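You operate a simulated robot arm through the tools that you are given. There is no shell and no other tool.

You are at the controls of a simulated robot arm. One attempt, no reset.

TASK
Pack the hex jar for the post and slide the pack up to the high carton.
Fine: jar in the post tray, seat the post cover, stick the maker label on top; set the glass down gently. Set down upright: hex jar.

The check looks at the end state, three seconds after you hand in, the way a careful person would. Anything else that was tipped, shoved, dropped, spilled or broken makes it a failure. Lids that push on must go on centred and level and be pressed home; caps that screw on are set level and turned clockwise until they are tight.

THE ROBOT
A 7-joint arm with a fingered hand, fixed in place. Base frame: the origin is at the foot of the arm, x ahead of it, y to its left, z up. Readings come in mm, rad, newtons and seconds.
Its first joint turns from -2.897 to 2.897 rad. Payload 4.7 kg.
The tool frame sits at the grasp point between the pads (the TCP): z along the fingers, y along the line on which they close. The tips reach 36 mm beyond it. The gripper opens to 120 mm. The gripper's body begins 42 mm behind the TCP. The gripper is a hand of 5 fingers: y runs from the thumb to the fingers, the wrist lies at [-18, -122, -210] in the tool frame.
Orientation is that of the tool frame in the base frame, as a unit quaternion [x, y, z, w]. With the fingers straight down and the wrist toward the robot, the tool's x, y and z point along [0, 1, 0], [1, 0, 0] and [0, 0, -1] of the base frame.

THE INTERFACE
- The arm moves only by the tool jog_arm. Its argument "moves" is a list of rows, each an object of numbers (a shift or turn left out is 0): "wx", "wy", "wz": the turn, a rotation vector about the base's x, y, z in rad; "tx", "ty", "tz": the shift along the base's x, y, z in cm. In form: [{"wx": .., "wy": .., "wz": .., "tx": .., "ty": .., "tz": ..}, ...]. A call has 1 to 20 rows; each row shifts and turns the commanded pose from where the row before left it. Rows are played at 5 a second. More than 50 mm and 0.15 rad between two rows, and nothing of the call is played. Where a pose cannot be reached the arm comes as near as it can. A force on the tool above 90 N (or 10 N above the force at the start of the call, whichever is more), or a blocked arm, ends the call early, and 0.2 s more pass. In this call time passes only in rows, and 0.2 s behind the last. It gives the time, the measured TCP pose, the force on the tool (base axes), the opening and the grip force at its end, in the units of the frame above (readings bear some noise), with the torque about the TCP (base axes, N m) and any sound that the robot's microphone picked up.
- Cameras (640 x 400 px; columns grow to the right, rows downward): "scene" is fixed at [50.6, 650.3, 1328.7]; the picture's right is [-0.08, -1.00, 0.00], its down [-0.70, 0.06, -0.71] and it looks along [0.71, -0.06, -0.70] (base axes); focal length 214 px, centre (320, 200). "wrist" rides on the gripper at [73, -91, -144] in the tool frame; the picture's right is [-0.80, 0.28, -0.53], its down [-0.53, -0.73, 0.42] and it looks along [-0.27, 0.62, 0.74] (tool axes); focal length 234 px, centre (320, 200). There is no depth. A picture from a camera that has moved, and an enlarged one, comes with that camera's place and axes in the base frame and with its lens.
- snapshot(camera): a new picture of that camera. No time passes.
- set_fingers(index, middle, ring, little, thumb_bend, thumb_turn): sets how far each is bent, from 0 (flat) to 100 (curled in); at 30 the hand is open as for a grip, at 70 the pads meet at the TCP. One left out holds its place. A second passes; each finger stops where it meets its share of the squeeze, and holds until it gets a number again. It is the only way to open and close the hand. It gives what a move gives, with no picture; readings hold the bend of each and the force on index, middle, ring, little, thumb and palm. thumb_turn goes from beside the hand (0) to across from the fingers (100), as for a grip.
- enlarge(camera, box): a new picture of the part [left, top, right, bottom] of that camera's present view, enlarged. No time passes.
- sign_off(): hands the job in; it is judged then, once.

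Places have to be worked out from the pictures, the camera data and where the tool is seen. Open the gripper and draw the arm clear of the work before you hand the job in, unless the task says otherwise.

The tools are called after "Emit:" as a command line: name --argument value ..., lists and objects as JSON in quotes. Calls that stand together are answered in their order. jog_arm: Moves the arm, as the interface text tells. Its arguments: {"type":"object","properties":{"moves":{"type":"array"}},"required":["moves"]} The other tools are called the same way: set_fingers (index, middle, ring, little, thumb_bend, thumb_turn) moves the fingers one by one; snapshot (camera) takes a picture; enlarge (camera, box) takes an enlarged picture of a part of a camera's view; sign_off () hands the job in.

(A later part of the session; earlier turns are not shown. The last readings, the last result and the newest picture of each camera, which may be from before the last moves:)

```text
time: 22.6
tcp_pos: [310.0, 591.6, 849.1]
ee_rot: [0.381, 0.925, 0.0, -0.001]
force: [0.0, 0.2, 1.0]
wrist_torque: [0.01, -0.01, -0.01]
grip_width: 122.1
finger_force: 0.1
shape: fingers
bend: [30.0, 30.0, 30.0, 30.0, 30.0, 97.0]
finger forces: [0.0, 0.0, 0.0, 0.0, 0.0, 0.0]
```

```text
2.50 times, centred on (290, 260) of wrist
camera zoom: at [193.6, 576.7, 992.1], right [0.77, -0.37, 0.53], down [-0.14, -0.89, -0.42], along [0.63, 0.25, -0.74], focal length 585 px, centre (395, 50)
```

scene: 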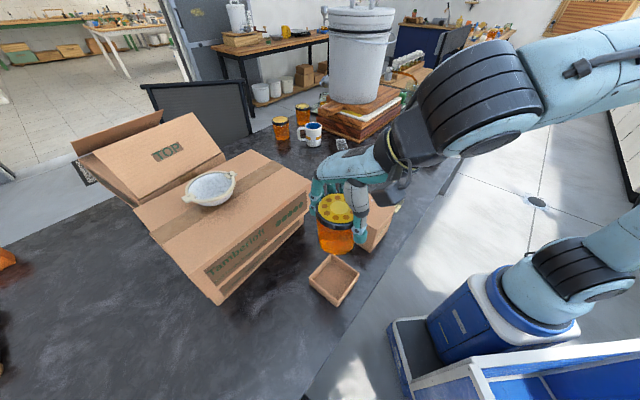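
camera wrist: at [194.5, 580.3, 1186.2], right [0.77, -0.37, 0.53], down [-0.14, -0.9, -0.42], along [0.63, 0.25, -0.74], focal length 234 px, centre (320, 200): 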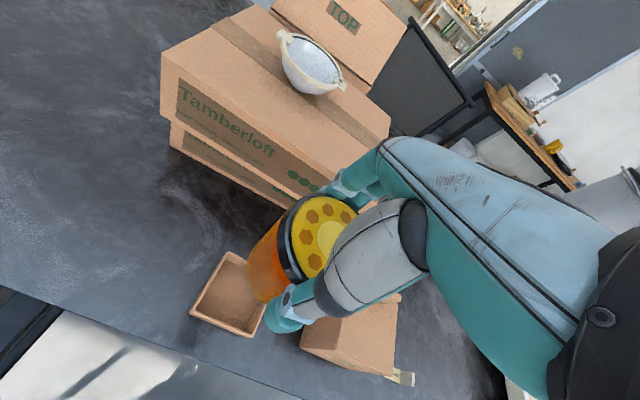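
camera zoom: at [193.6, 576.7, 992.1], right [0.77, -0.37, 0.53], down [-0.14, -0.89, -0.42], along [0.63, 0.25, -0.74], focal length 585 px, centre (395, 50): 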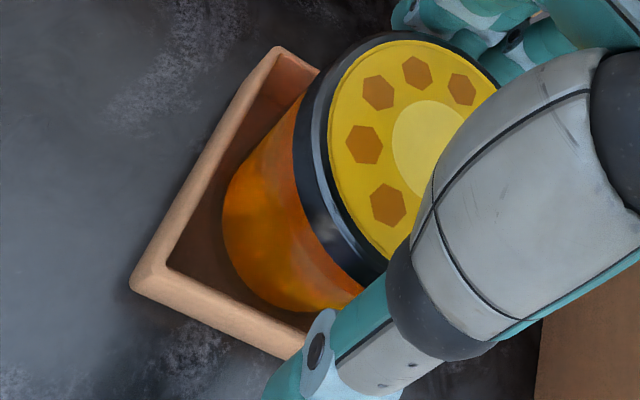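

The fingers are free and the jar stands in the tray. I'll rise straight up and inspect.

Emit:
jog_arm --moves '[{"tz": 1}, {"tz": 2}, {"tz": 4}, {"tz": 4}, {"tz": 4}, {"tz": 4}, {"tz": 2}, {"tx": -2, "ty": -3}, {"tx": -2, "ty": -3}, {}]'

Emit:
snapshot --camera "wrist"

Emit:
enlarge --camera "scene" --box '[300, 180, 400, 310]'

```text
time: 24.8
tcp_pos: [269.3, 531.0, 1059.1]
ee_rot: [0.38, 0.925, 0.0, -0.001]
force: [-0.6, -0.2, -0.2]
wrist_torque: [0.0, -0.02, 0.02]
grip_width: 122.0
finger_force: 0.0
shape: fingers
bend: [30.0, 30.0, 30.0, 30.0, 30.0, 97.0]
finger forces: [0.0, 0.0, 0.1, 0.0, 0.0, 0.0]
```

```text
taken
camera wrist: at [153.1, 516.3, 1201.9], right [0.77, -0.37, 0.53], down [-0.14, -0.9, -0.42], along [0.63, 0.25, -0.74], focal length 234 px, centre (320, 200)
```

wrist: 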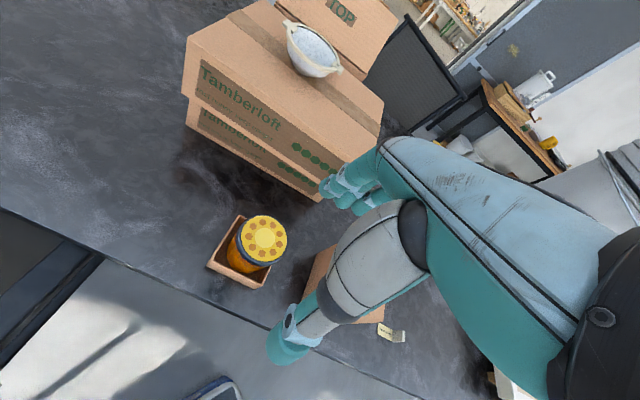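

```text
3.08 times, centred on (350, 245) of scene
camera zoom: at [50.6, 650.3, 1328.7], right [-0.08, -1.0, 0.0], down [-0.7, 0.06, -0.71], along [0.71, -0.06, -0.7], focal length 660 px, centre (228, 62)
```

zoom: 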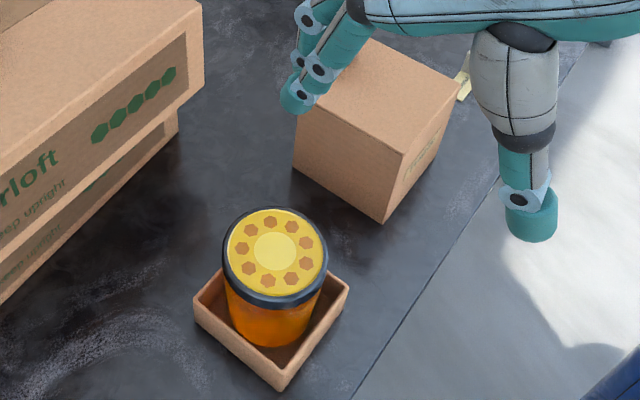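

The jar stands upright in the tray. I'll measure how it sits there, and move toward the cover to see its handle.

Emit:
enlarge --camera "wrist" --box '[195, 200, 305, 300]'

Emit:
enlarge --camera "scene" --box '[310, 235, 370, 310]'

Emit:
jog_arm --moves '[{"tx": 2, "ty": -3, "wz": -0.08}, {"tx": 2, "ty": -3.5, "wz": -0.08}, {"tx": 2, "ty": -3.5, "wz": -0.08}, {"tx": 2, "ty": -3.5, "wz": -0.08}, {}]'

Emit:
snapshot --camera "wrist"

Emit:
snapshot --camera "scene"

```text
4.00 times, centred on (250, 250) of wrist
camera zoom: at [153.1, 516.3, 1201.9], right [0.77, -0.37, 0.53], down [-0.14, -0.9, -0.42], along [0.63, 0.25, -0.74], focal length 937 px, centre (600, 0)
```

zoom: 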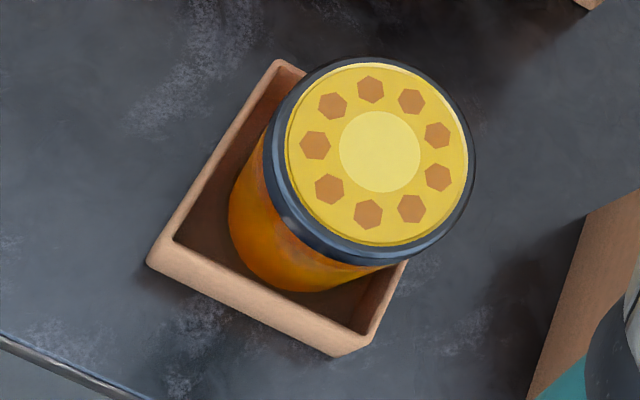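

```text
5.33 times, centred on (340, 272) of scene
camera zoom: at [50.6, 650.3, 1328.7], right [-0.08, -1.0, 0.0], down [-0.7, 0.06, -0.71], along [0.71, -0.06, -0.7], focal length 1144 px, centre (213, -187)
```

zoom: 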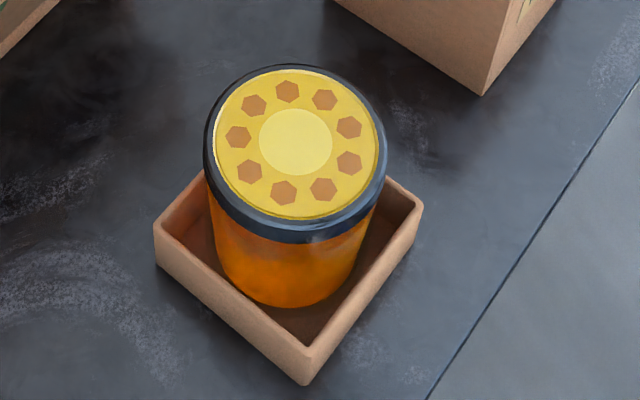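

```text
time: 26.0
tcp_pos: [349.2, 394.7, 1058.4]
ee_rot: [0.524, 0.852, 0.0, 0.0]
force: [0.1, 0.4, -0.5]
wrist_torque: [-0.01, 0.0, -0.04]
grip_width: 122.0
finger_force: 0.1
shape: fingers
bend: [30.0, 30.0, 30.0, 30.0, 30.0, 98.0]
finger forces: [0.0, 0.0, 0.0, 0.1, 0.1, 0.0]
```

```text
taken
camera wrist: at [234.6, 417.5, 1202.8], right [0.61, -0.59, 0.53], down [-0.41, -0.81, -0.42], along [0.67, 0.04, -0.74], focal length 234 px, centre (320, 200)
```

wrist: 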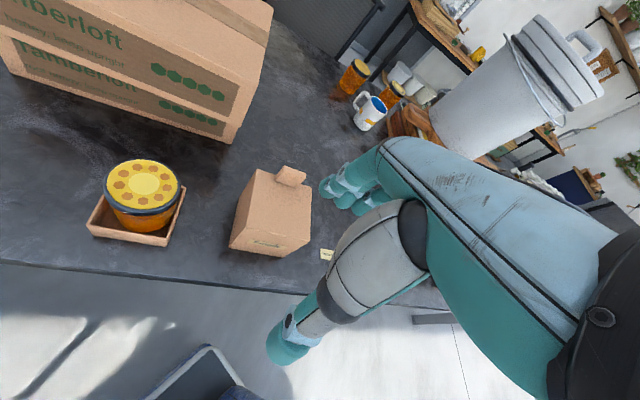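

```text
taken
```

scene: 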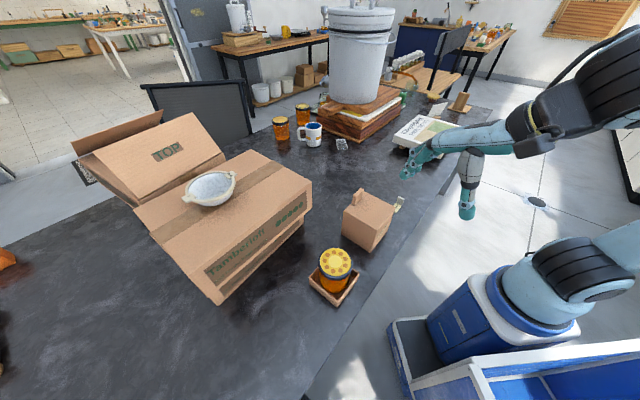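

The jar is nearly centred in the tray. Next I'll enlarge the cover and its handle in both views.

Emit:
enlarge --camera "wrist" --box '[215, 150, 345, 270]'

Emit:
enlarge --camera "scene" --box '[335, 180, 410, 260]'

```text
3.33 times, centred on (280, 210) of wrist
camera zoom: at [234.6, 417.5, 1202.8], right [0.61, -0.59, 0.53], down [-0.41, -0.81, -0.42], along [0.67, 0.04, -0.74], focal length 781 px, centre (453, 167)
```

zoom: 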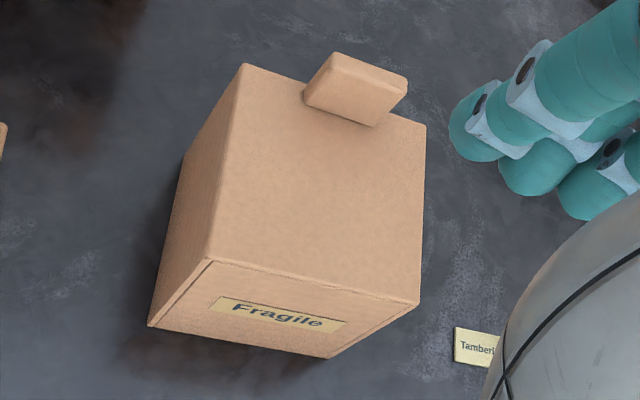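

```text
5.00 times, centred on (372, 220) of scene
camera zoom: at [50.6, 650.3, 1328.7], right [-0.08, -1.0, 0.0], down [-0.7, 0.06, -0.71], along [0.71, -0.06, -0.7], focal length 1072 px, centre (58, 100)
```

zoom: 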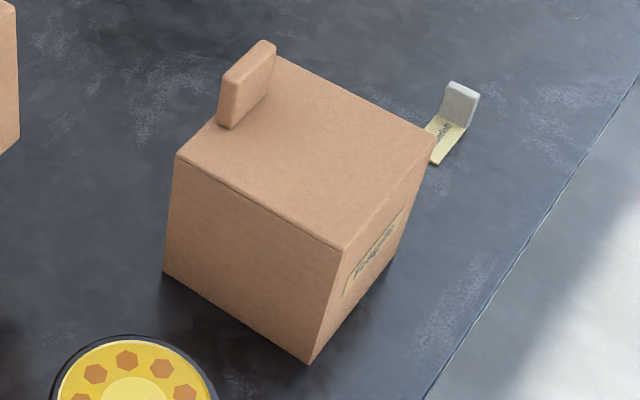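

The cover is about 110 mm square with its top at z≈865. Its handle is about 45 wide × 11 thick × 40 tall, centred on the far edge near (503,500), and the whole thing is turned about 46°. I'll position the hand above the handle with its closing line across the thickness.

Emit:
jog_arm --moves '[{"tx": 2.49, "ty": 1.83, "wz": 0.0563}, {"tx": 2.49, "ty": 1.83, "wz": 0.0563}, {"tx": 2.49, "ty": 1.83, "wz": 0.0563}, {"tx": 2.49, "ty": 1.83, "wz": 0.0563}, {"tx": 2.49, "ty": 1.83, "wz": 0.0563}, {"tx": 2.49, "ty": 1.83, "wz": 0.0563}, {"tz": -3}, {"tz": -3}, {"tz": -1.5}, {}]'

Emit:
snapshot --camera "wrist"

Emit:
enlarge --camera "scene" --box '[315, 130, 435, 260]'

```text
time: 28.2
tcp_pos: [499.6, 505.2, 983.5]
ee_rot: [0.373, 0.928, 0.001, 0.0]
force: [-0.7, -1.0, 0.4]
wrist_torque: [0.0, 0.0, 0.0]
grip_width: 122.1
finger_force: 0.1
shape: fingers
bend: [30.0, 30.0, 30.0, 30.0, 30.0, 98.0]
finger forces: [0.0, 0.0, 0.0, 0.1, 0.0, 0.0]
```

```text
taken
camera wrist: at [382.5, 488.9, 1127.0], right [0.77, -0.35, 0.52], down [-0.12, -0.9, -0.42], along [0.62, 0.26, -0.74], focal length 234 px, centre (320, 200)
```

wrist: 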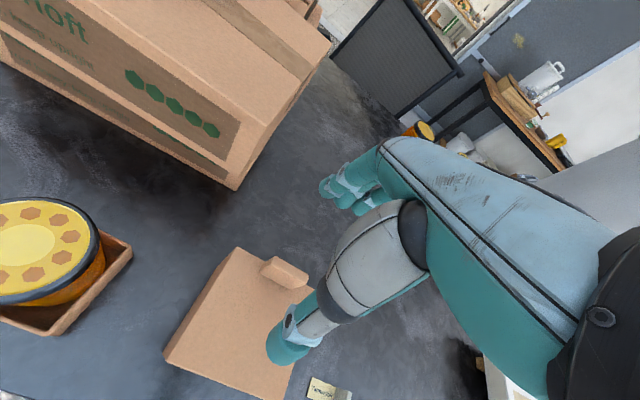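

```text
3.08 times, centred on (375, 195) of scene
camera zoom: at [50.6, 650.3, 1328.7], right [-0.08, -1.0, 0.0], down [-0.7, 0.06, -0.71], along [0.71, -0.06, -0.7], focal length 660 px, centre (151, 215)
```

zoom: 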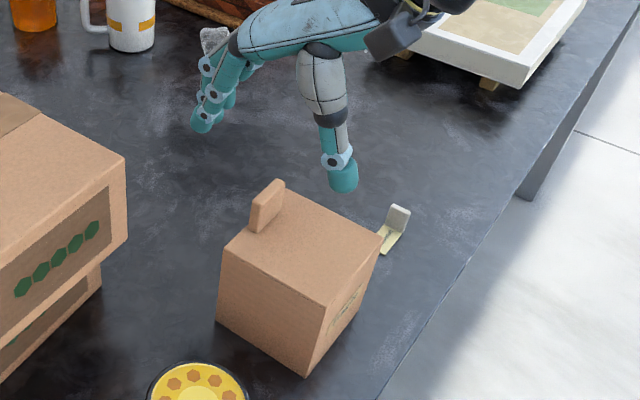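

The handle is visible just left of the thumb. I'll enlarge to measure it at close range.

Emit:
enlarge --camera "wrist" --box '[220, 230, 340, 320]'

```text
4.44 times, centred on (280, 275) of wrist
camera zoom: at [382.5, 488.9, 1127.0], right [0.77, -0.35, 0.52], down [-0.12, -0.9, -0.42], along [0.62, 0.26, -0.74], focal length 1041 px, centre (498, -133)
```

zoom: 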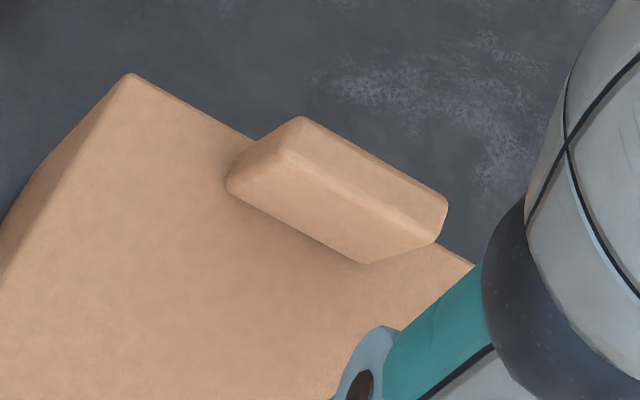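

In the tool frame the handle spans x −26..+14 and y −9..+1, so I'll shift 4 mm toward the thumb side, yaw very slightly, and come down to just above the cover top.

Emit:
jog_arm --moves '[{"tx": -0.28, "ty": -0.29, "wz": -0.02}, {"tz": -3}, {"tz": -2}, {"tz": -1.2}, {"tz": -0.8}, {}]'

Emit:
set_fingers --index 50 --middle 50 --ring 50 --little 40 --thumb_bend 50

Emit:
snapshot --camera "wrist"

Emit:
enlarge --camera "scene" --box '[335, 160, 415, 240]'

```text
time: 29.6
tcp_pos: [495.4, 502.3, 912.7]
ee_rot: [0.382, 0.924, 0.0, 0.0]
force: [-0.2, 0.1, 0.0]
wrist_torque: [0.04, 0.01, 0.02]
grip_width: 121.8
finger_force: 0.0
shape: fingers
bend: [30.0, 30.0, 30.0, 30.0, 30.0, 98.0]
finger forces: [0.0, 0.0, 0.0, 0.0, 0.1, 0.1]
```

```text
time: 30.6
tcp_pos: [495.7, 503.4, 914.6]
ee_rot: [0.382, 0.924, 0.0, 0.0]
force: [-0.2, 0.2, 0.1]
wrist_torque: [0.0, 0.0, 0.02]
grip_width: 63.8
finger_force: 0.2
shape: fingers
bend: [50.0, 50.0, 50.0, 40.0, 50.0, 98.0]
finger forces: [0.0, 0.0, 0.1, 0.0, 0.1, 0.0]
```

```text
taken
camera wrist: at [379.7, 488.9, 1057.1], right [0.77, -0.37, 0.53], down [-0.14, -0.89, -0.42], along [0.63, 0.25, -0.74], focal length 234 px, centre (320, 200)
```

wrist: 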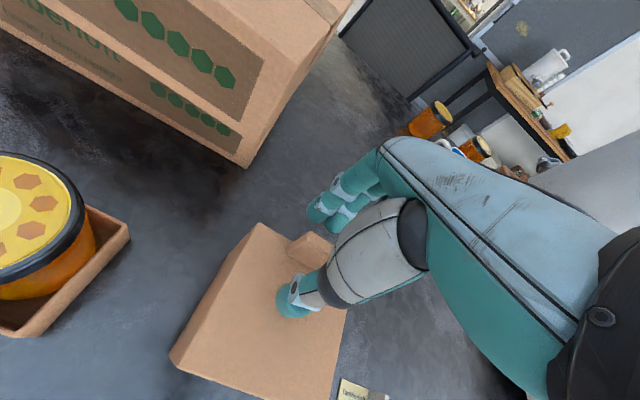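

```text
5.00 times, centred on (375, 200) of scene
camera zoom: at [50.6, 650.3, 1328.7], right [-0.08, -1.0, 0.0], down [-0.7, 0.06, -0.71], along [0.71, -0.06, -0.7], focal length 1072 px, centre (45, 200)
```

zoom: 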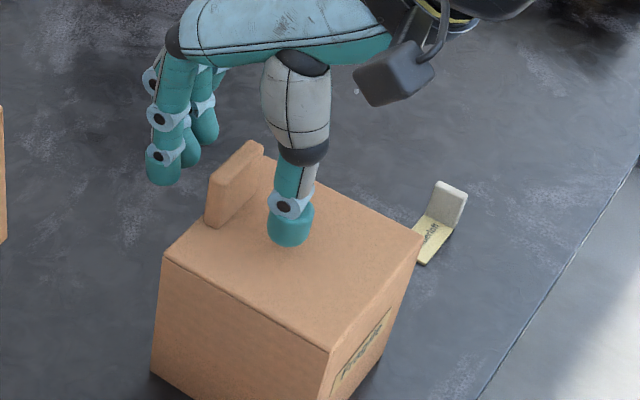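

The thumb is over the cover top and the fingers are outside, straddling the handle. I'll lower 4 mm and close in stages.

Emit:
jog_arm --moves '[{"tz": -0.4}, {}]'

Emit:
set_fingers --index 60 --middle 60 --ring 60 --thumb_bend 60

Emit:
snapshot --camera "wrist"

Emit:
enlarge --camera "scene" --box '[345, 170, 405, 230]'

```text
time: 31.2
tcp_pos: [495.4, 503.2, 910.8]
ee_rot: [0.382, 0.924, 0.0, 0.001]
force: [0.2, 0.2, 0.8]
wrist_torque: [0.01, 0.02, 0.01]
grip_width: 63.9
finger_force: 0.0
shape: fingers
bend: [50.0, 50.0, 50.0, 40.0, 50.0, 98.0]
finger forces: [0.0, 0.0, 0.1, 0.0, 0.0, 0.0]
```

```text
time: 32.2
tcp_pos: [496.4, 503.2, 910.5]
ee_rot: [0.382, 0.924, 0.0, 0.0]
force: [-0.9, 0.0, 0.3]
wrist_torque: [-0.02, -0.01, 0.0]
grip_width: 33.7
finger_force: 0.1
shape: fingers
bend: [60.0, 60.0, 60.0, 40.0, 60.0, 98.0]
finger forces: [0.1, 0.0, 0.1, 0.1, 0.0, 0.1]
```

```text
taken
camera wrist: at [379.9, 488.7, 1053.1], right [0.77, -0.37, 0.53], down [-0.14, -0.89, -0.42], along [0.63, 0.25, -0.74], focal length 234 px, centre (320, 200)
```

wrist: 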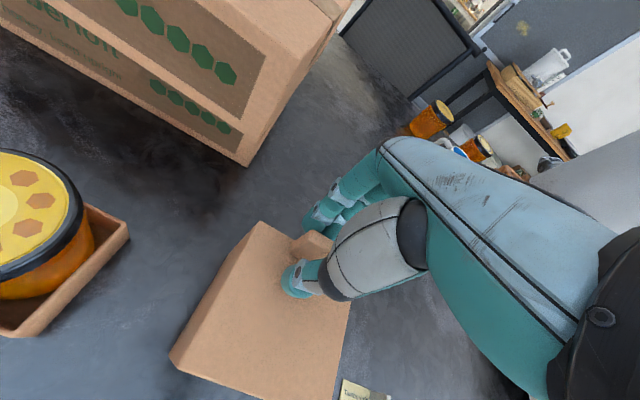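

```text
6.67 times, centred on (375, 200) of scene
camera zoom: at [50.6, 650.3, 1328.7], right [-0.08, -1.0, 0.0], down [-0.7, 0.06, -0.71], along [0.71, -0.06, -0.7], focal length 1430 px, centre (-47, 200)
```

zoom: 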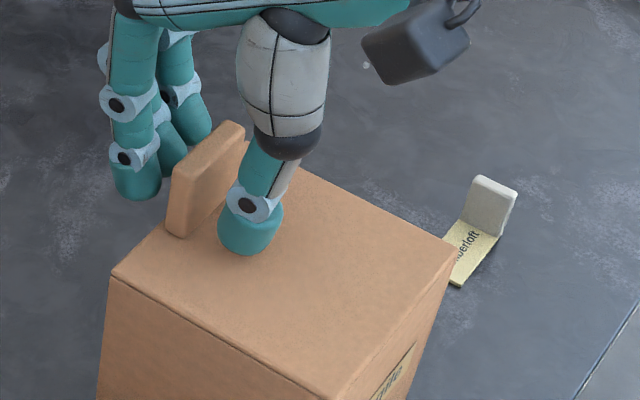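

The gap is down to 34 mm with the handle about centred. I'll close to grip.

Emit:
set_fingers --index 74 --middle 74 --ring 74 --thumb_bend 74

Emit:
enlarge --camera "scene" --box '[345, 170, 405, 230]'

Emit:
snapshot --camera "wrist"

```text
time: 33.2
tcp_pos: [495.3, 503.6, 909.1]
ee_rot: [0.381, 0.924, 0.0, 0.0]
force: [-0.7, -0.6, -0.8]
wrist_torque: [-0.05, 0.08, -0.02]
grip_width: 10.0
finger_force: 11.9
shape: fingers
bend: [72.0, 73.0, 74.0, 40.0, 69.0, 96.0]
finger forces: [8.8, 3.0, 0.0, 0.1, 11.9, 0.0]
```

```text
6.67 times, centred on (375, 200) of scene
camera zoom: at [50.6, 650.3, 1328.7], right [-0.08, -1.0, 0.0], down [-0.7, 0.06, -0.71], along [0.71, -0.06, -0.7], focal length 1430 px, centre (-47, 200)
```

zoom: 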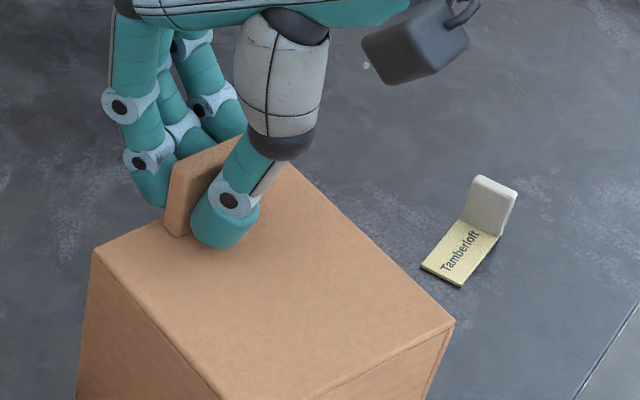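

```text
taken
camera wrist: at [379.9, 488.7, 1053.1], right [0.77, -0.37, 0.53], down [-0.14, -0.89, -0.42], along [0.63, 0.25, -0.74], focal length 234 px, centre (320, 200)
```

wrist: 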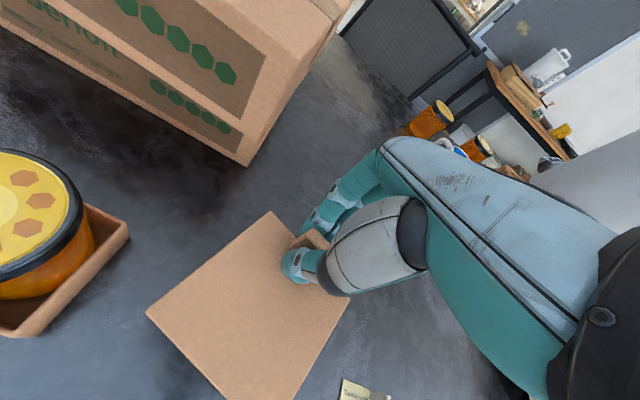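

The grip closed, but the cover seems to have turned a bit. I'll look at the whole thing.

Emit:
enlarge --camera "scene" --box '[325, 170, 415, 270]'

Emit:
enlarge --camera "wrist" --box '[130, 190, 370, 400]'

```text
4.00 times, centred on (370, 220) of scene
camera zoom: at [50.6, 650.3, 1328.7], right [-0.08, -1.0, 0.0], down [-0.7, 0.06, -0.71], along [0.71, -0.06, -0.7], focal length 858 px, centre (120, 120)
```

zoom: 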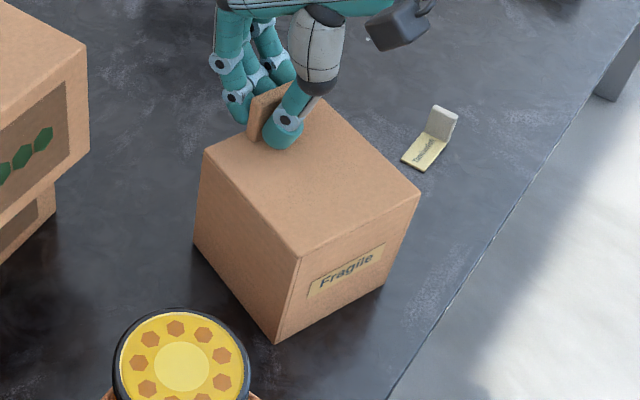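

```text
1.90 times, centred on (250, 295) of wrist
camera zoom: at [379.9, 488.7, 1053.1], right [0.77, -0.37, 0.53], down [-0.14, -0.89, -0.42], along [0.63, 0.25, -0.74], focal length 446 px, centre (453, 19)
```

zoom: 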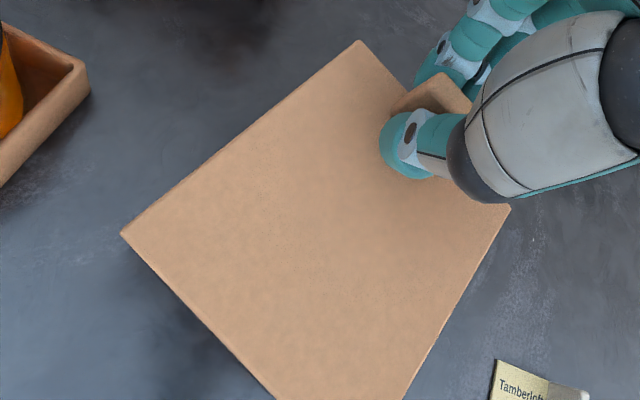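

The cover turned about 19° clockwise as the pads settled, so it now sits at about 27° with the hand at 45°. Index, middle and thumb now hold it at three points. I'll firm up the grip before a trial lift.

Emit:
set_fingers --index 82 --middle 84 --ring 84 --thumb_bend 80

Emit:
enlarge --camera "scene" --box '[325, 170, 415, 270]'

Emit:
enlarge --camera "wrist" --box '[130, 190, 370, 400]'

```text
time: 34.2
tcp_pos: [496.4, 502.6, 910.6]
ee_rot: [0.382, 0.924, -0.001, 0.001]
force: [-0.1, -1.0, 1.1]
wrist_torque: [0.0, 0.18, 0.09]
grip_width: 10.4
finger_force: 22.7
shape: fingers
bend: [73.0, 83.0, 84.0, 40.0, 70.0, 92.0]
finger forces: [13.1, 9.5, 0.0, 0.0, 22.8, 0.0]
```

```text
4.00 times, centred on (370, 220) of scene
camera zoom: at [50.6, 650.3, 1328.7], right [-0.08, -1.0, 0.0], down [-0.7, 0.06, -0.71], along [0.71, -0.06, -0.7], focal length 858 px, centre (120, 120)
```

zoom: 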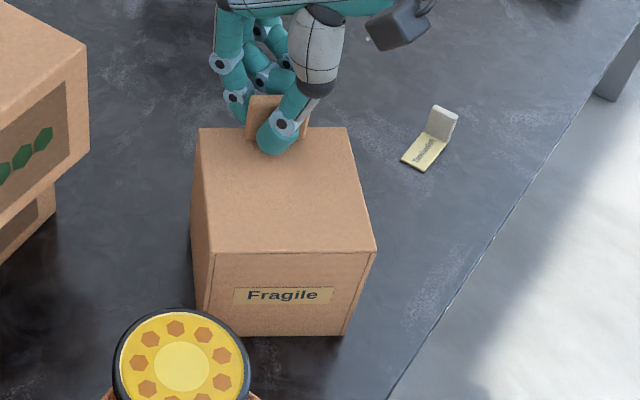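

```text
1.90 times, centred on (250, 295) of wrist
camera zoom: at [379.9, 488.7, 1053.1], right [0.77, -0.37, 0.53], down [-0.14, -0.89, -0.42], along [0.63, 0.25, -0.74], focal length 446 px, centre (453, 19)
```

zoom: 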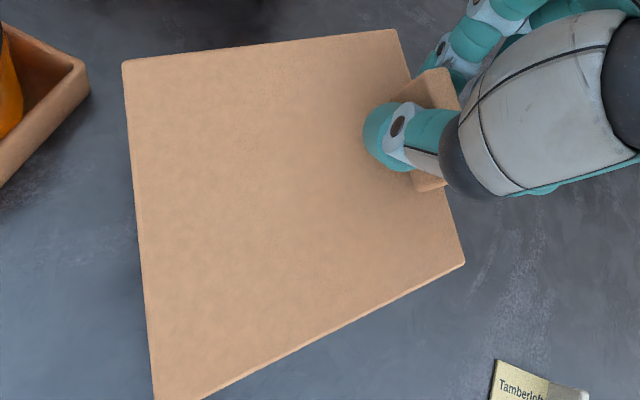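

The extra squeeze turned the cover further, because the thumb pushes slightly toward the index end. Grip is now 23 N, so I'll do a small test lift to see whether it hangs level.

Emit:
jog_arm --moves '[{"tz": 0.5}, {"tz": 0.5}, {"tz": 0.5}, {}]'

Emit:
enlarge --camera "scene" --box '[325, 170, 415, 270]'

Emit:
enlarge --camera "wrist" --box '[130, 190, 370, 400]'

```text
time: 35.2
tcp_pos: [495.0, 503.2, 924.6]
ee_rot: [0.381, 0.925, -0.001, -0.001]
force: [0.0, -0.9, -1.9]
wrist_torque: [0.04, -0.07, 0.02]
grip_width: 10.2
finger_force: 22.6
shape: fingers
bend: [73.0, 83.0, 84.0, 40.0, 70.0, 92.0]
finger forces: [15.3, 7.3, 0.1, 0.0, 22.6, 0.0]
```

```text
4.00 times, centred on (370, 220) of scene
camera zoom: at [50.6, 650.3, 1328.7], right [-0.08, -1.0, 0.0], down [-0.7, 0.06, -0.71], along [0.71, -0.06, -0.7], focal length 858 px, centre (120, 120)
```

zoom: 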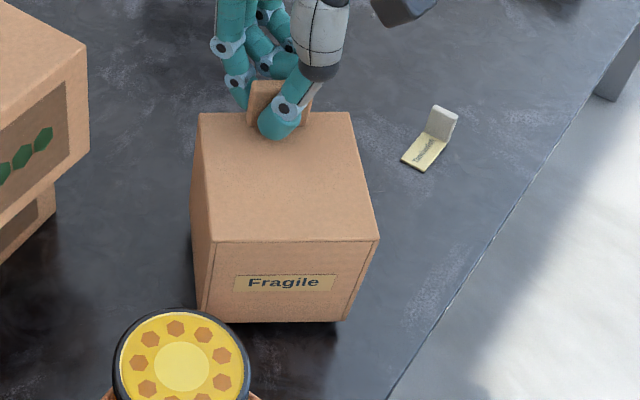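

```text
1.90 times, centred on (250, 295) of wrist
camera zoom: at [380.0, 489.0, 1068.0], right [0.77, -0.37, 0.52], down [-0.14, -0.89, -0.42], along [0.63, 0.25, -0.74], focal length 446 px, centre (453, 19)
```

zoom: 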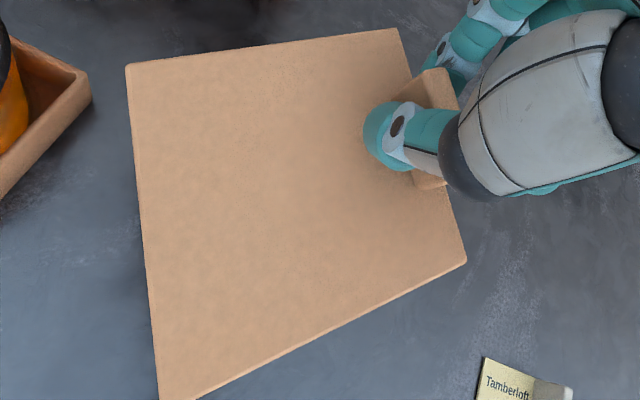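

The cover hangs nearly level. It weighs about 1.7 N, its yaw is about −4.6°, and its centre is near tool (37, −42). I'll lift it clear of the jar height and rotate +50° while moving it over the tray.

Emit:
jog_arm --moves '[{"tz": 2}, {"tz": 3}, {"tz": 3}, {"tz": 3}, {"tz": 2.5}, {"tx": -1.3, "ty": 1.11, "wz": 0.073}, {"tx": -1.3, "ty": 1.11, "wz": 0.073}, {"tx": -1.3, "ty": 1.11, "wz": 0.073}, {"tx": -1.3, "ty": 1.11, "wz": 0.073}, {"tx": -1.3, "ty": 1.11, "wz": 0.073}, {"tx": -1.3, "ty": 1.11, "wz": 0.073}, {"tx": -1.3, "ty": 1.11, "wz": 0.073}, {"tx": -1.3, "ty": 1.11, "wz": 0.073}, {"tx": -1.3, "ty": 1.11, "wz": 0.073}, {"tx": -1.3, "ty": 1.11, "wz": 0.073}, {"tx": -1.3, "ty": 1.11, "wz": 0.073}, {"tx": -1.3, "ty": 1.11, "wz": 0.073}, {}]'

Emit:
snapshot --camera "wrist"

Emit:
enlarge --camera "scene" --box '[270, 150, 410, 320]'

```text
time: 39.0
tcp_pos: [339.5, 636.8, 1060.5]
ee_rot: [-0.047, 0.999, -0.002, 0.0]
force: [0.5, 0.0, -1.5]
wrist_torque: [0.06, 0.02, -0.03]
grip_width: 10.1
finger_force: 20.3
shape: fingers
bend: [73.0, 84.0, 84.0, 40.0, 70.0, 93.0]
finger forces: [15.2, 4.9, 0.0, 0.0, 20.1, 0.0]
```

```text
taken
camera wrist: at [276.1, 538.3, 1203.1], right [0.77, 0.35, 0.52], down [0.6, -0.68, -0.42], along [0.21, 0.64, -0.74], focal length 234 px, centre (320, 200)
```

wrist: 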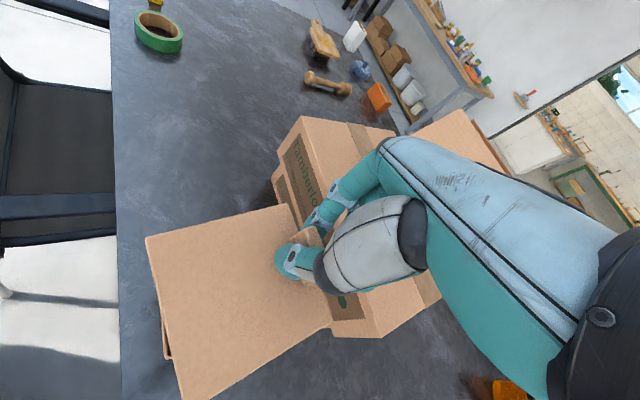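

```text
2.35 times, centred on (340, 235) of scene
camera zoom: at [50.6, 650.3, 1328.7], right [-0.08, -1.0, 0.0], down [-0.7, 0.06, -0.71], along [0.71, -0.06, -0.7], focal length 505 px, centre (273, 118)
```

zoom: 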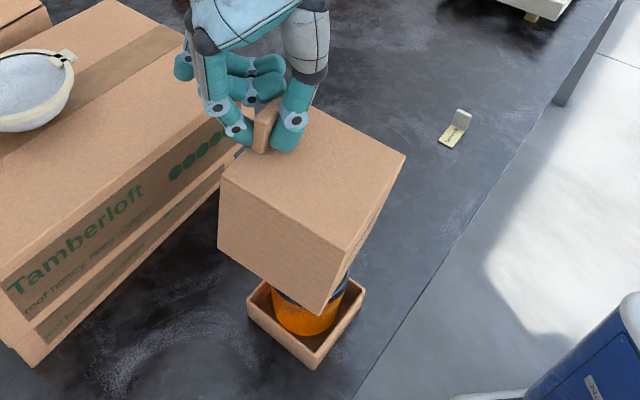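

The cover is over the tray, but in this view its bottom seems swung about 5° toward the handle side. I'll enlarge to quantify the tilt before correcting it with the wrist.

Emit:
enlarge --camera "scene" --box '[310, 190, 390, 290]'

Emit:
enlarge --camera "wrist" --box '[140, 190, 350, 400]'

```text
4.00 times, centred on (350, 240) of scene
camera zoom: at [50.6, 650.3, 1328.7], right [-0.08, -1.0, 0.0], down [-0.7, 0.06, -0.71], along [0.71, -0.06, -0.7], focal length 858 px, centre (200, 40)
```

zoom: 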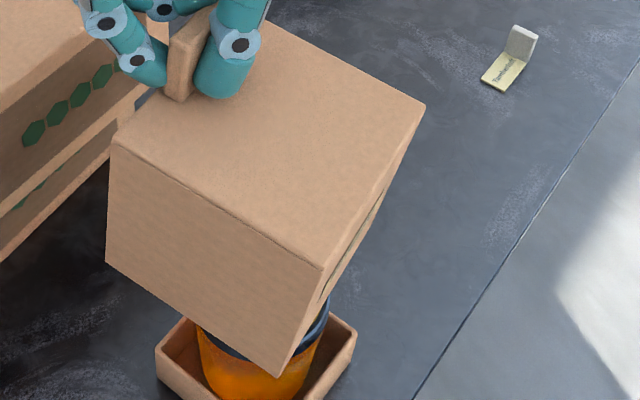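

```text
1.90 times, centred on (245, 295) of wrist
camera zoom: at [276.1, 538.3, 1203.1], right [0.77, 0.35, 0.52], down [0.6, -0.68, -0.42], along [0.21, 0.64, -0.74], focal length 446 px, centre (463, 19)
```

zoom: 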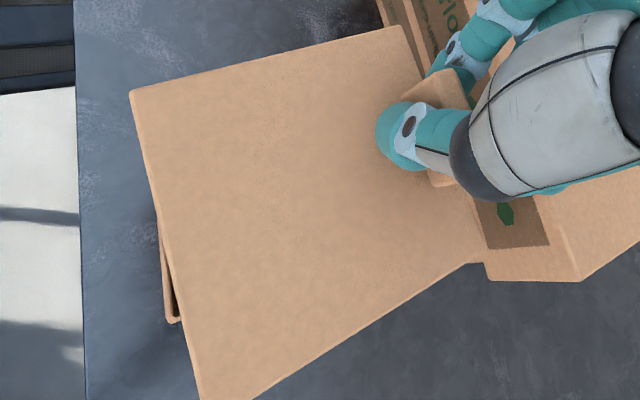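

The cover has sagged about 8–9° about the handle axis and is about 2° over in yaw. I'll tilt the wrist about the handle axis to level it and trim the yaw, then re-measure.

Emit:
jog_arm --moves '[{"wx": -0.056, "wy": 0.05, "wz": -0.017}, {"wx": -0.056, "wy": 0.05, "wz": -0.017}, {}]'

Emit:
enlarge --camera "scene" --box '[310, 190, 390, 290]'

Emit:
snapshot --camera "wrist"

```text
time: 39.8
tcp_pos: [340.0, 637.0, 1058.4]
ee_rot: [-0.028, 0.997, -0.054, -0.052]
force: [-0.3, -0.5, -2.1]
wrist_torque: [0.06, -0.05, -0.04]
grip_width: 9.9
finger_force: 20.5
shape: fingers
bend: [73.0, 84.0, 84.0, 40.0, 70.0, 93.0]
finger forces: [15.3, 5.0, 0.0, 0.1, 20.1, 0.0]
```

```text
4.00 times, centred on (350, 240) of scene
camera zoom: at [50.6, 650.3, 1328.7], right [-0.08, -1.0, 0.0], down [-0.7, 0.06, -0.71], along [0.71, -0.06, -0.7], focal length 858 px, centre (200, 40)
```

zoom: 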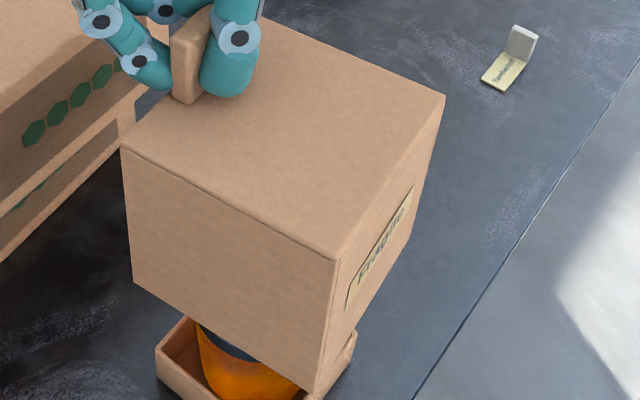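

```text
taken
camera wrist: at [288.2, 556.9, 1218.6], right [0.83, 0.38, 0.4], down [0.53, -0.75, -0.4], along [0.15, 0.55, -0.82], focal length 234 px, centre (320, 200)
```

wrist: 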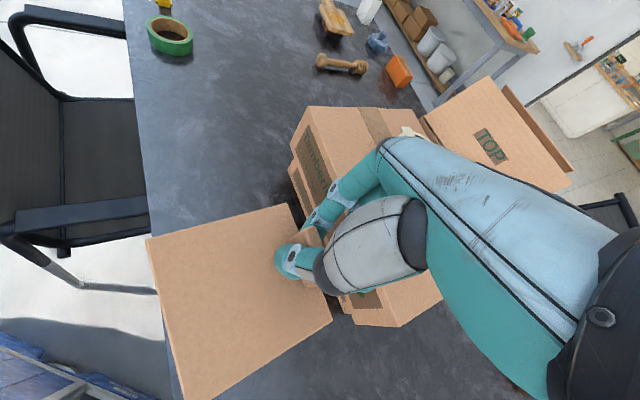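

It's now near level, slightly over-corrected by about 2.5°, and its yaw reads about 5° more than the tray. I'll trim both and come down to just above the jar lid.

Emit:
jog_arm --moves '[{"wx": 0.017, "wy": -0.015, "wz": -0.05}, {"wx": 0.017, "wy": -0.015, "wz": -0.05}, {"tx": 0.1, "tz": -1.5}, {"tz": -1.2}, {}]'

Emit:
enlarge --camera "scene" --box '[305, 205, 385, 305]'

Emit:
enlarge --camera "wrist" --box '[120, 180, 360, 400]'

```text
time: 41.0
tcp_pos: [341.9, 636.8, 1033.8]
ee_rot: [0.022, 0.998, -0.035, -0.04]
force: [0.8, 1.4, -1.5]
wrist_torque: [0.02, -0.03, -0.01]
grip_width: 9.9
finger_force: 20.0
shape: fingers
bend: [73.0, 84.0, 84.0, 40.0, 70.0, 93.0]
finger forces: [15.2, 5.0, 0.0, 0.0, 20.0, 0.1]
```

```text
4.00 times, centred on (345, 255) of scene
camera zoom: at [50.6, 650.3, 1328.7], right [-0.08, -1.0, 0.0], down [-0.7, 0.06, -0.71], along [0.71, -0.06, -0.7], focal length 858 px, centre (220, -20)
```

zoom: 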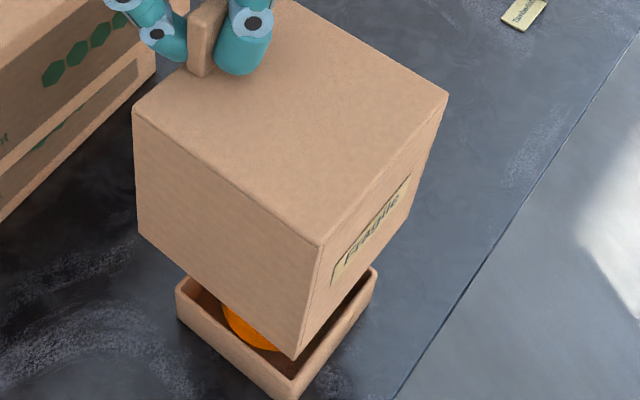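

```text
1.82 times, centred on (240, 290) of wrist
camera zoom: at [277.0, 557.3, 1187.8], right [0.85, 0.28, 0.44], down [0.47, -0.78, -0.41], along [0.23, 0.56, -0.8], focal length 426 px, centre (466, 36)
```

zoom: 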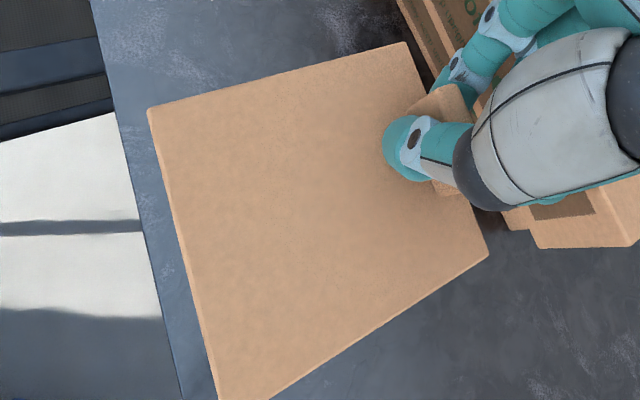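

Yaw now matches the tray (about 45.5°) and the centre is within 1–2 mm. A residual 2° sideways tilt remains, so I'll trim it and lower the cover over the jar lid.

Emit:
jog_arm --moves '[{"wx": -0.029, "wy": -0.031, "ty": -0.05}, {}, {"tz": -1}, {"tz": -1}, {"tz": -1}, {}]'

Emit:
enlarge --camera "scene" --box '[305, 205, 385, 305]'

Emit:
enlarge --camera "wrist" --box '[120, 180, 360, 400]'

```text
time: 42.4
tcp_pos: [340.9, 635.4, 1001.8]
ee_rot: [0.022, 0.998, -0.049, -0.023]
force: [-0.5, 0.9, -1.3]
wrist_torque: [0.06, -0.04, 0.02]
grip_width: 9.8
finger_force: 19.8
shape: fingers
bend: [73.0, 84.0, 84.0, 40.0, 70.0, 93.0]
finger forces: [15.2, 4.8, 0.0, 0.0, 19.9, 0.1]
```

```text
4.00 times, centred on (345, 255) of scene
camera zoom: at [50.6, 650.3, 1328.7], right [-0.08, -1.0, 0.0], down [-0.7, 0.06, -0.71], along [0.71, -0.06, -0.7], focal length 858 px, centre (220, -20)
```

zoom: 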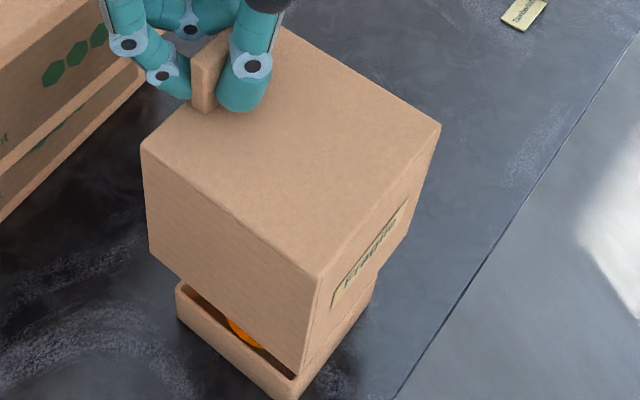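

```text
1.82 times, centred on (240, 290) of wrist
camera zoom: at [271.8, 561.1, 1157.5], right [0.84, 0.29, 0.46], down [0.48, -0.79, -0.37], along [0.25, 0.53, -0.81], focal length 426 px, centre (466, 36)
```

zoom: 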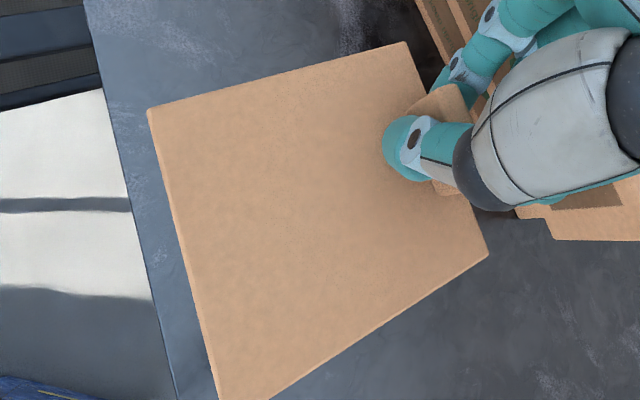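

The cover is centred and level in the measurements and has passed the lid without contact. I'll lower on toward the tray rim.

Emit:
jog_arm --moves '[{"tz": -1}, {"tz": -1}, {"tz": -1}, {"tz": -0.8}, {"tz": -0.5}, {}]'

Emit:
enlarge --camera "scene" --box '[305, 205, 385, 305]'

Emit:
enlarge --camera "wrist" --box '[120, 180, 360, 400]'

```text
time: 43.8
tcp_pos: [340.7, 636.4, 959.7]
ee_rot: [0.021, 0.998, -0.049, -0.024]
force: [0.1, 0.5, -2.0]
wrist_torque: [0.06, -0.06, -0.03]
grip_width: 9.6
finger_force: 19.6
shape: fingers
bend: [73.0, 84.0, 84.0, 40.0, 70.0, 93.0]
finger forces: [16.1, 3.5, 0.0, 0.0, 19.1, 0.1]
```

```text
4.00 times, centred on (345, 255) of scene
camera zoom: at [50.6, 650.3, 1328.7], right [-0.08, -1.0, 0.0], down [-0.7, 0.06, -0.71], along [0.71, -0.06, -0.7], focal length 858 px, centre (220, -20)
```

zoom: 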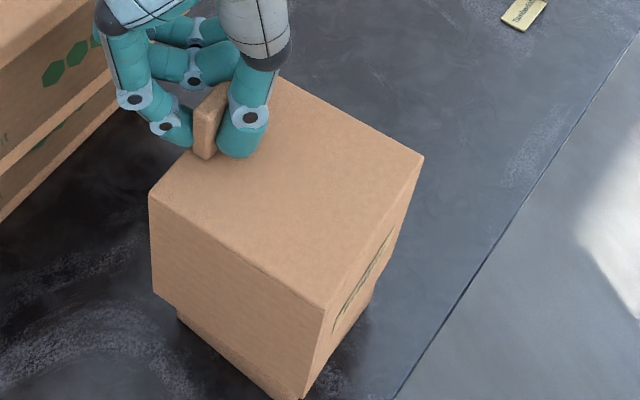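

```text
1.82 times, centred on (240, 290) of wrist
camera zoom: at [271.8, 560.9, 1114.5], right [0.84, 0.29, 0.46], down [0.48, -0.79, -0.37], along [0.25, 0.53, -0.81], focal length 426 px, centre (466, 36)
```

zoom: 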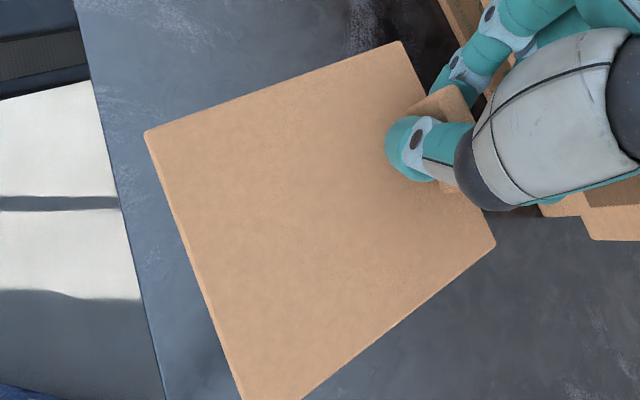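

The cover turned about 4° in the grip on the way down. I'll trim yaw by −0.066 and shift about 4 mm in −y before it reaches the tray rim.

Emit:
jog_arm --moves '[{"wz": -0.033, "ty": -0.2}, {"wz": -0.033, "ty": -0.2}, {}]'

Emit:
enlarge --camera "scene" --box '[305, 215, 385, 315]'

Emit:
enlarge --camera "wrist" --box '[120, 180, 360, 400]'

```text
time: 44.6
tcp_pos: [341.7, 632.8, 960.6]
ee_rot: [0.055, 0.997, -0.048, -0.026]
force: [0.9, -1.0, -1.8]
wrist_torque: [0.06, -0.05, 0.03]
grip_width: 9.4
finger_force: 19.5
shape: fingers
bend: [73.0, 84.0, 84.0, 40.0, 70.0, 93.0]
finger forces: [15.9, 3.5, 0.0, 0.1, 19.1, 0.0]
```

```text
4.00 times, centred on (345, 265) of scene
camera zoom: at [50.6, 650.3, 1328.7], right [-0.08, -1.0, 0.0], down [-0.7, 0.06, -0.71], along [0.71, -0.06, -0.7], focal length 858 px, centre (220, -60)
```

zoom: 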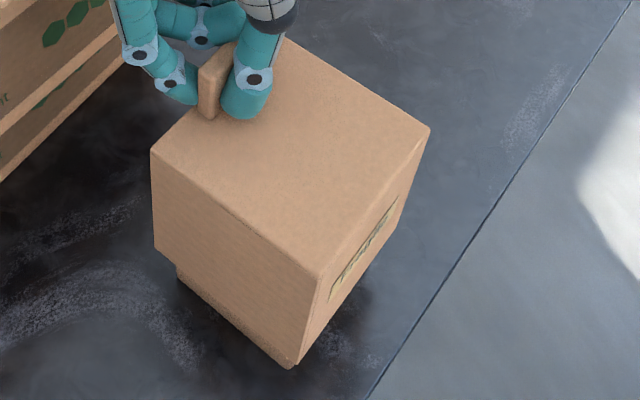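

```text
1.82 times, centred on (240, 290) of wrist
camera zoom: at [267.1, 562.0, 1114.8], right [0.86, 0.23, 0.46], down [0.43, -0.82, -0.37], along [0.29, 0.52, -0.81], focal length 426 px, centre (466, 36)
```

zoom: 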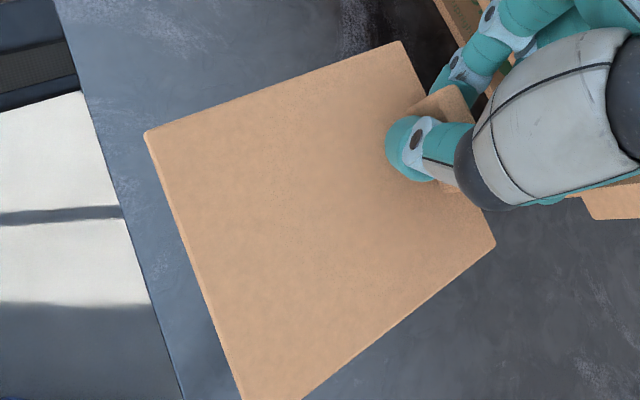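

The bottom is now within about 1.5 mm and 1.5° of the tray. I'll lower it over the rim in small steps, watching the force.

Emit:
jog_arm --moves '[{"tz": -0.6, "ty": -0.1}, {"tz": -0.6}, {"tz": -0.6}, {"tz": -0.6}, {}]'

Emit:
enlarge --camera "scene" --box '[305, 215, 385, 315]'

Emit:
enlarge --camera "wrist" --box '[120, 180, 360, 400]'

```text
time: 45.8
tcp_pos: [341.2, 630.4, 936.7]
ee_rot: [0.054, 0.997, -0.049, -0.026]
force: [0.9, -1.3, -1.1]
wrist_torque: [0.01, -0.1, 0.0]
grip_width: 9.6
finger_force: 19.5
shape: fingers
bend: [73.0, 84.0, 84.0, 40.0, 70.0, 93.0]
finger forces: [16.4, 3.7, 0.1, 0.0, 19.1, 0.0]
```

```text
4.00 times, centred on (345, 265) of scene
camera zoom: at [50.6, 650.3, 1328.7], right [-0.08, -1.0, 0.0], down [-0.7, 0.06, -0.71], along [0.71, -0.06, -0.7], focal length 858 px, centre (220, -60)
```

zoom: 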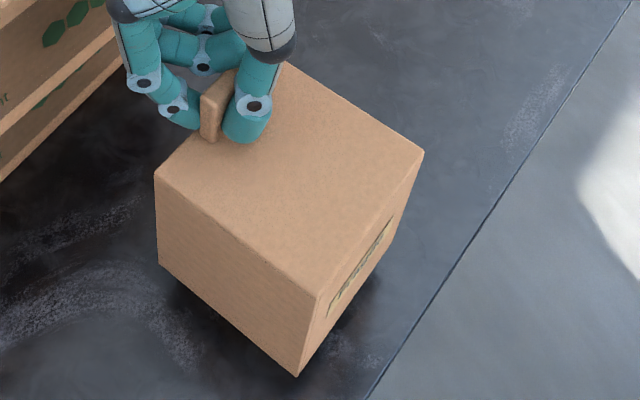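

```text
1.82 times, centred on (240, 290) of wrist
camera zoom: at [267.0, 561.4, 1090.5], right [0.86, 0.24, 0.46], down [0.43, -0.82, -0.37], along [0.29, 0.52, -0.81], focal length 426 px, centre (466, 36)
```

zoom: 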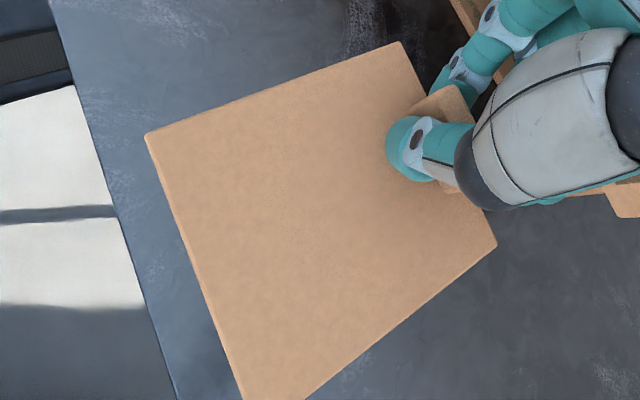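

There's no resistance, and the cover has gone below the rim height. I'll continue down to seat it.

Emit:
jog_arm --moves '[{"tz": -0.5}, {"tz": -0.5}, {"tz": -0.4}, {"tz": -0.3}, {"tz": -0.3}, {}]'

Emit:
enlarge --camera "scene" --box '[305, 215, 385, 315]'

Emit:
enlarge --camera "wrist" --box '[120, 180, 360, 400]'

```text
time: 47.2
tcp_pos: [339.9, 629.5, 915.8]
ee_rot: [0.055, 0.997, -0.048, -0.026]
force: [0.7, -0.2, -0.8]
wrist_torque: [0.07, -0.12, 0.01]
grip_width: 9.5
finger_force: 19.4
shape: fingers
bend: [73.0, 84.0, 84.0, 40.0, 70.0, 93.0]
finger forces: [16.9, 3.3, 0.1, 0.0, 19.1, 0.0]
```

```text
4.00 times, centred on (345, 265) of scene
camera zoom: at [50.6, 650.3, 1328.7], right [-0.08, -1.0, 0.0], down [-0.7, 0.06, -0.71], along [0.71, -0.06, -0.7], focal length 858 px, centre (220, -60)
```

zoom: 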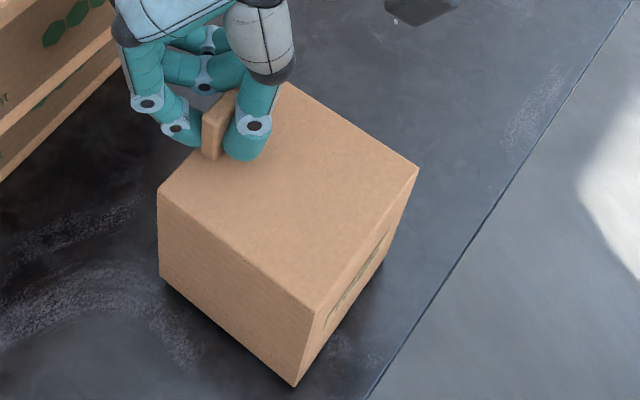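

```text
1.82 times, centred on (240, 290) of wrist
camera zoom: at [267.4, 560.7, 1070.6], right [0.86, 0.24, 0.46], down [0.43, -0.82, -0.37], along [0.29, 0.52, -0.81], focal length 426 px, centre (466, 36)
```

zoom: 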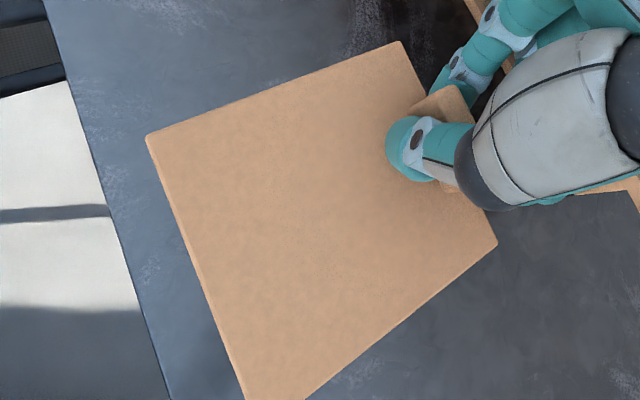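

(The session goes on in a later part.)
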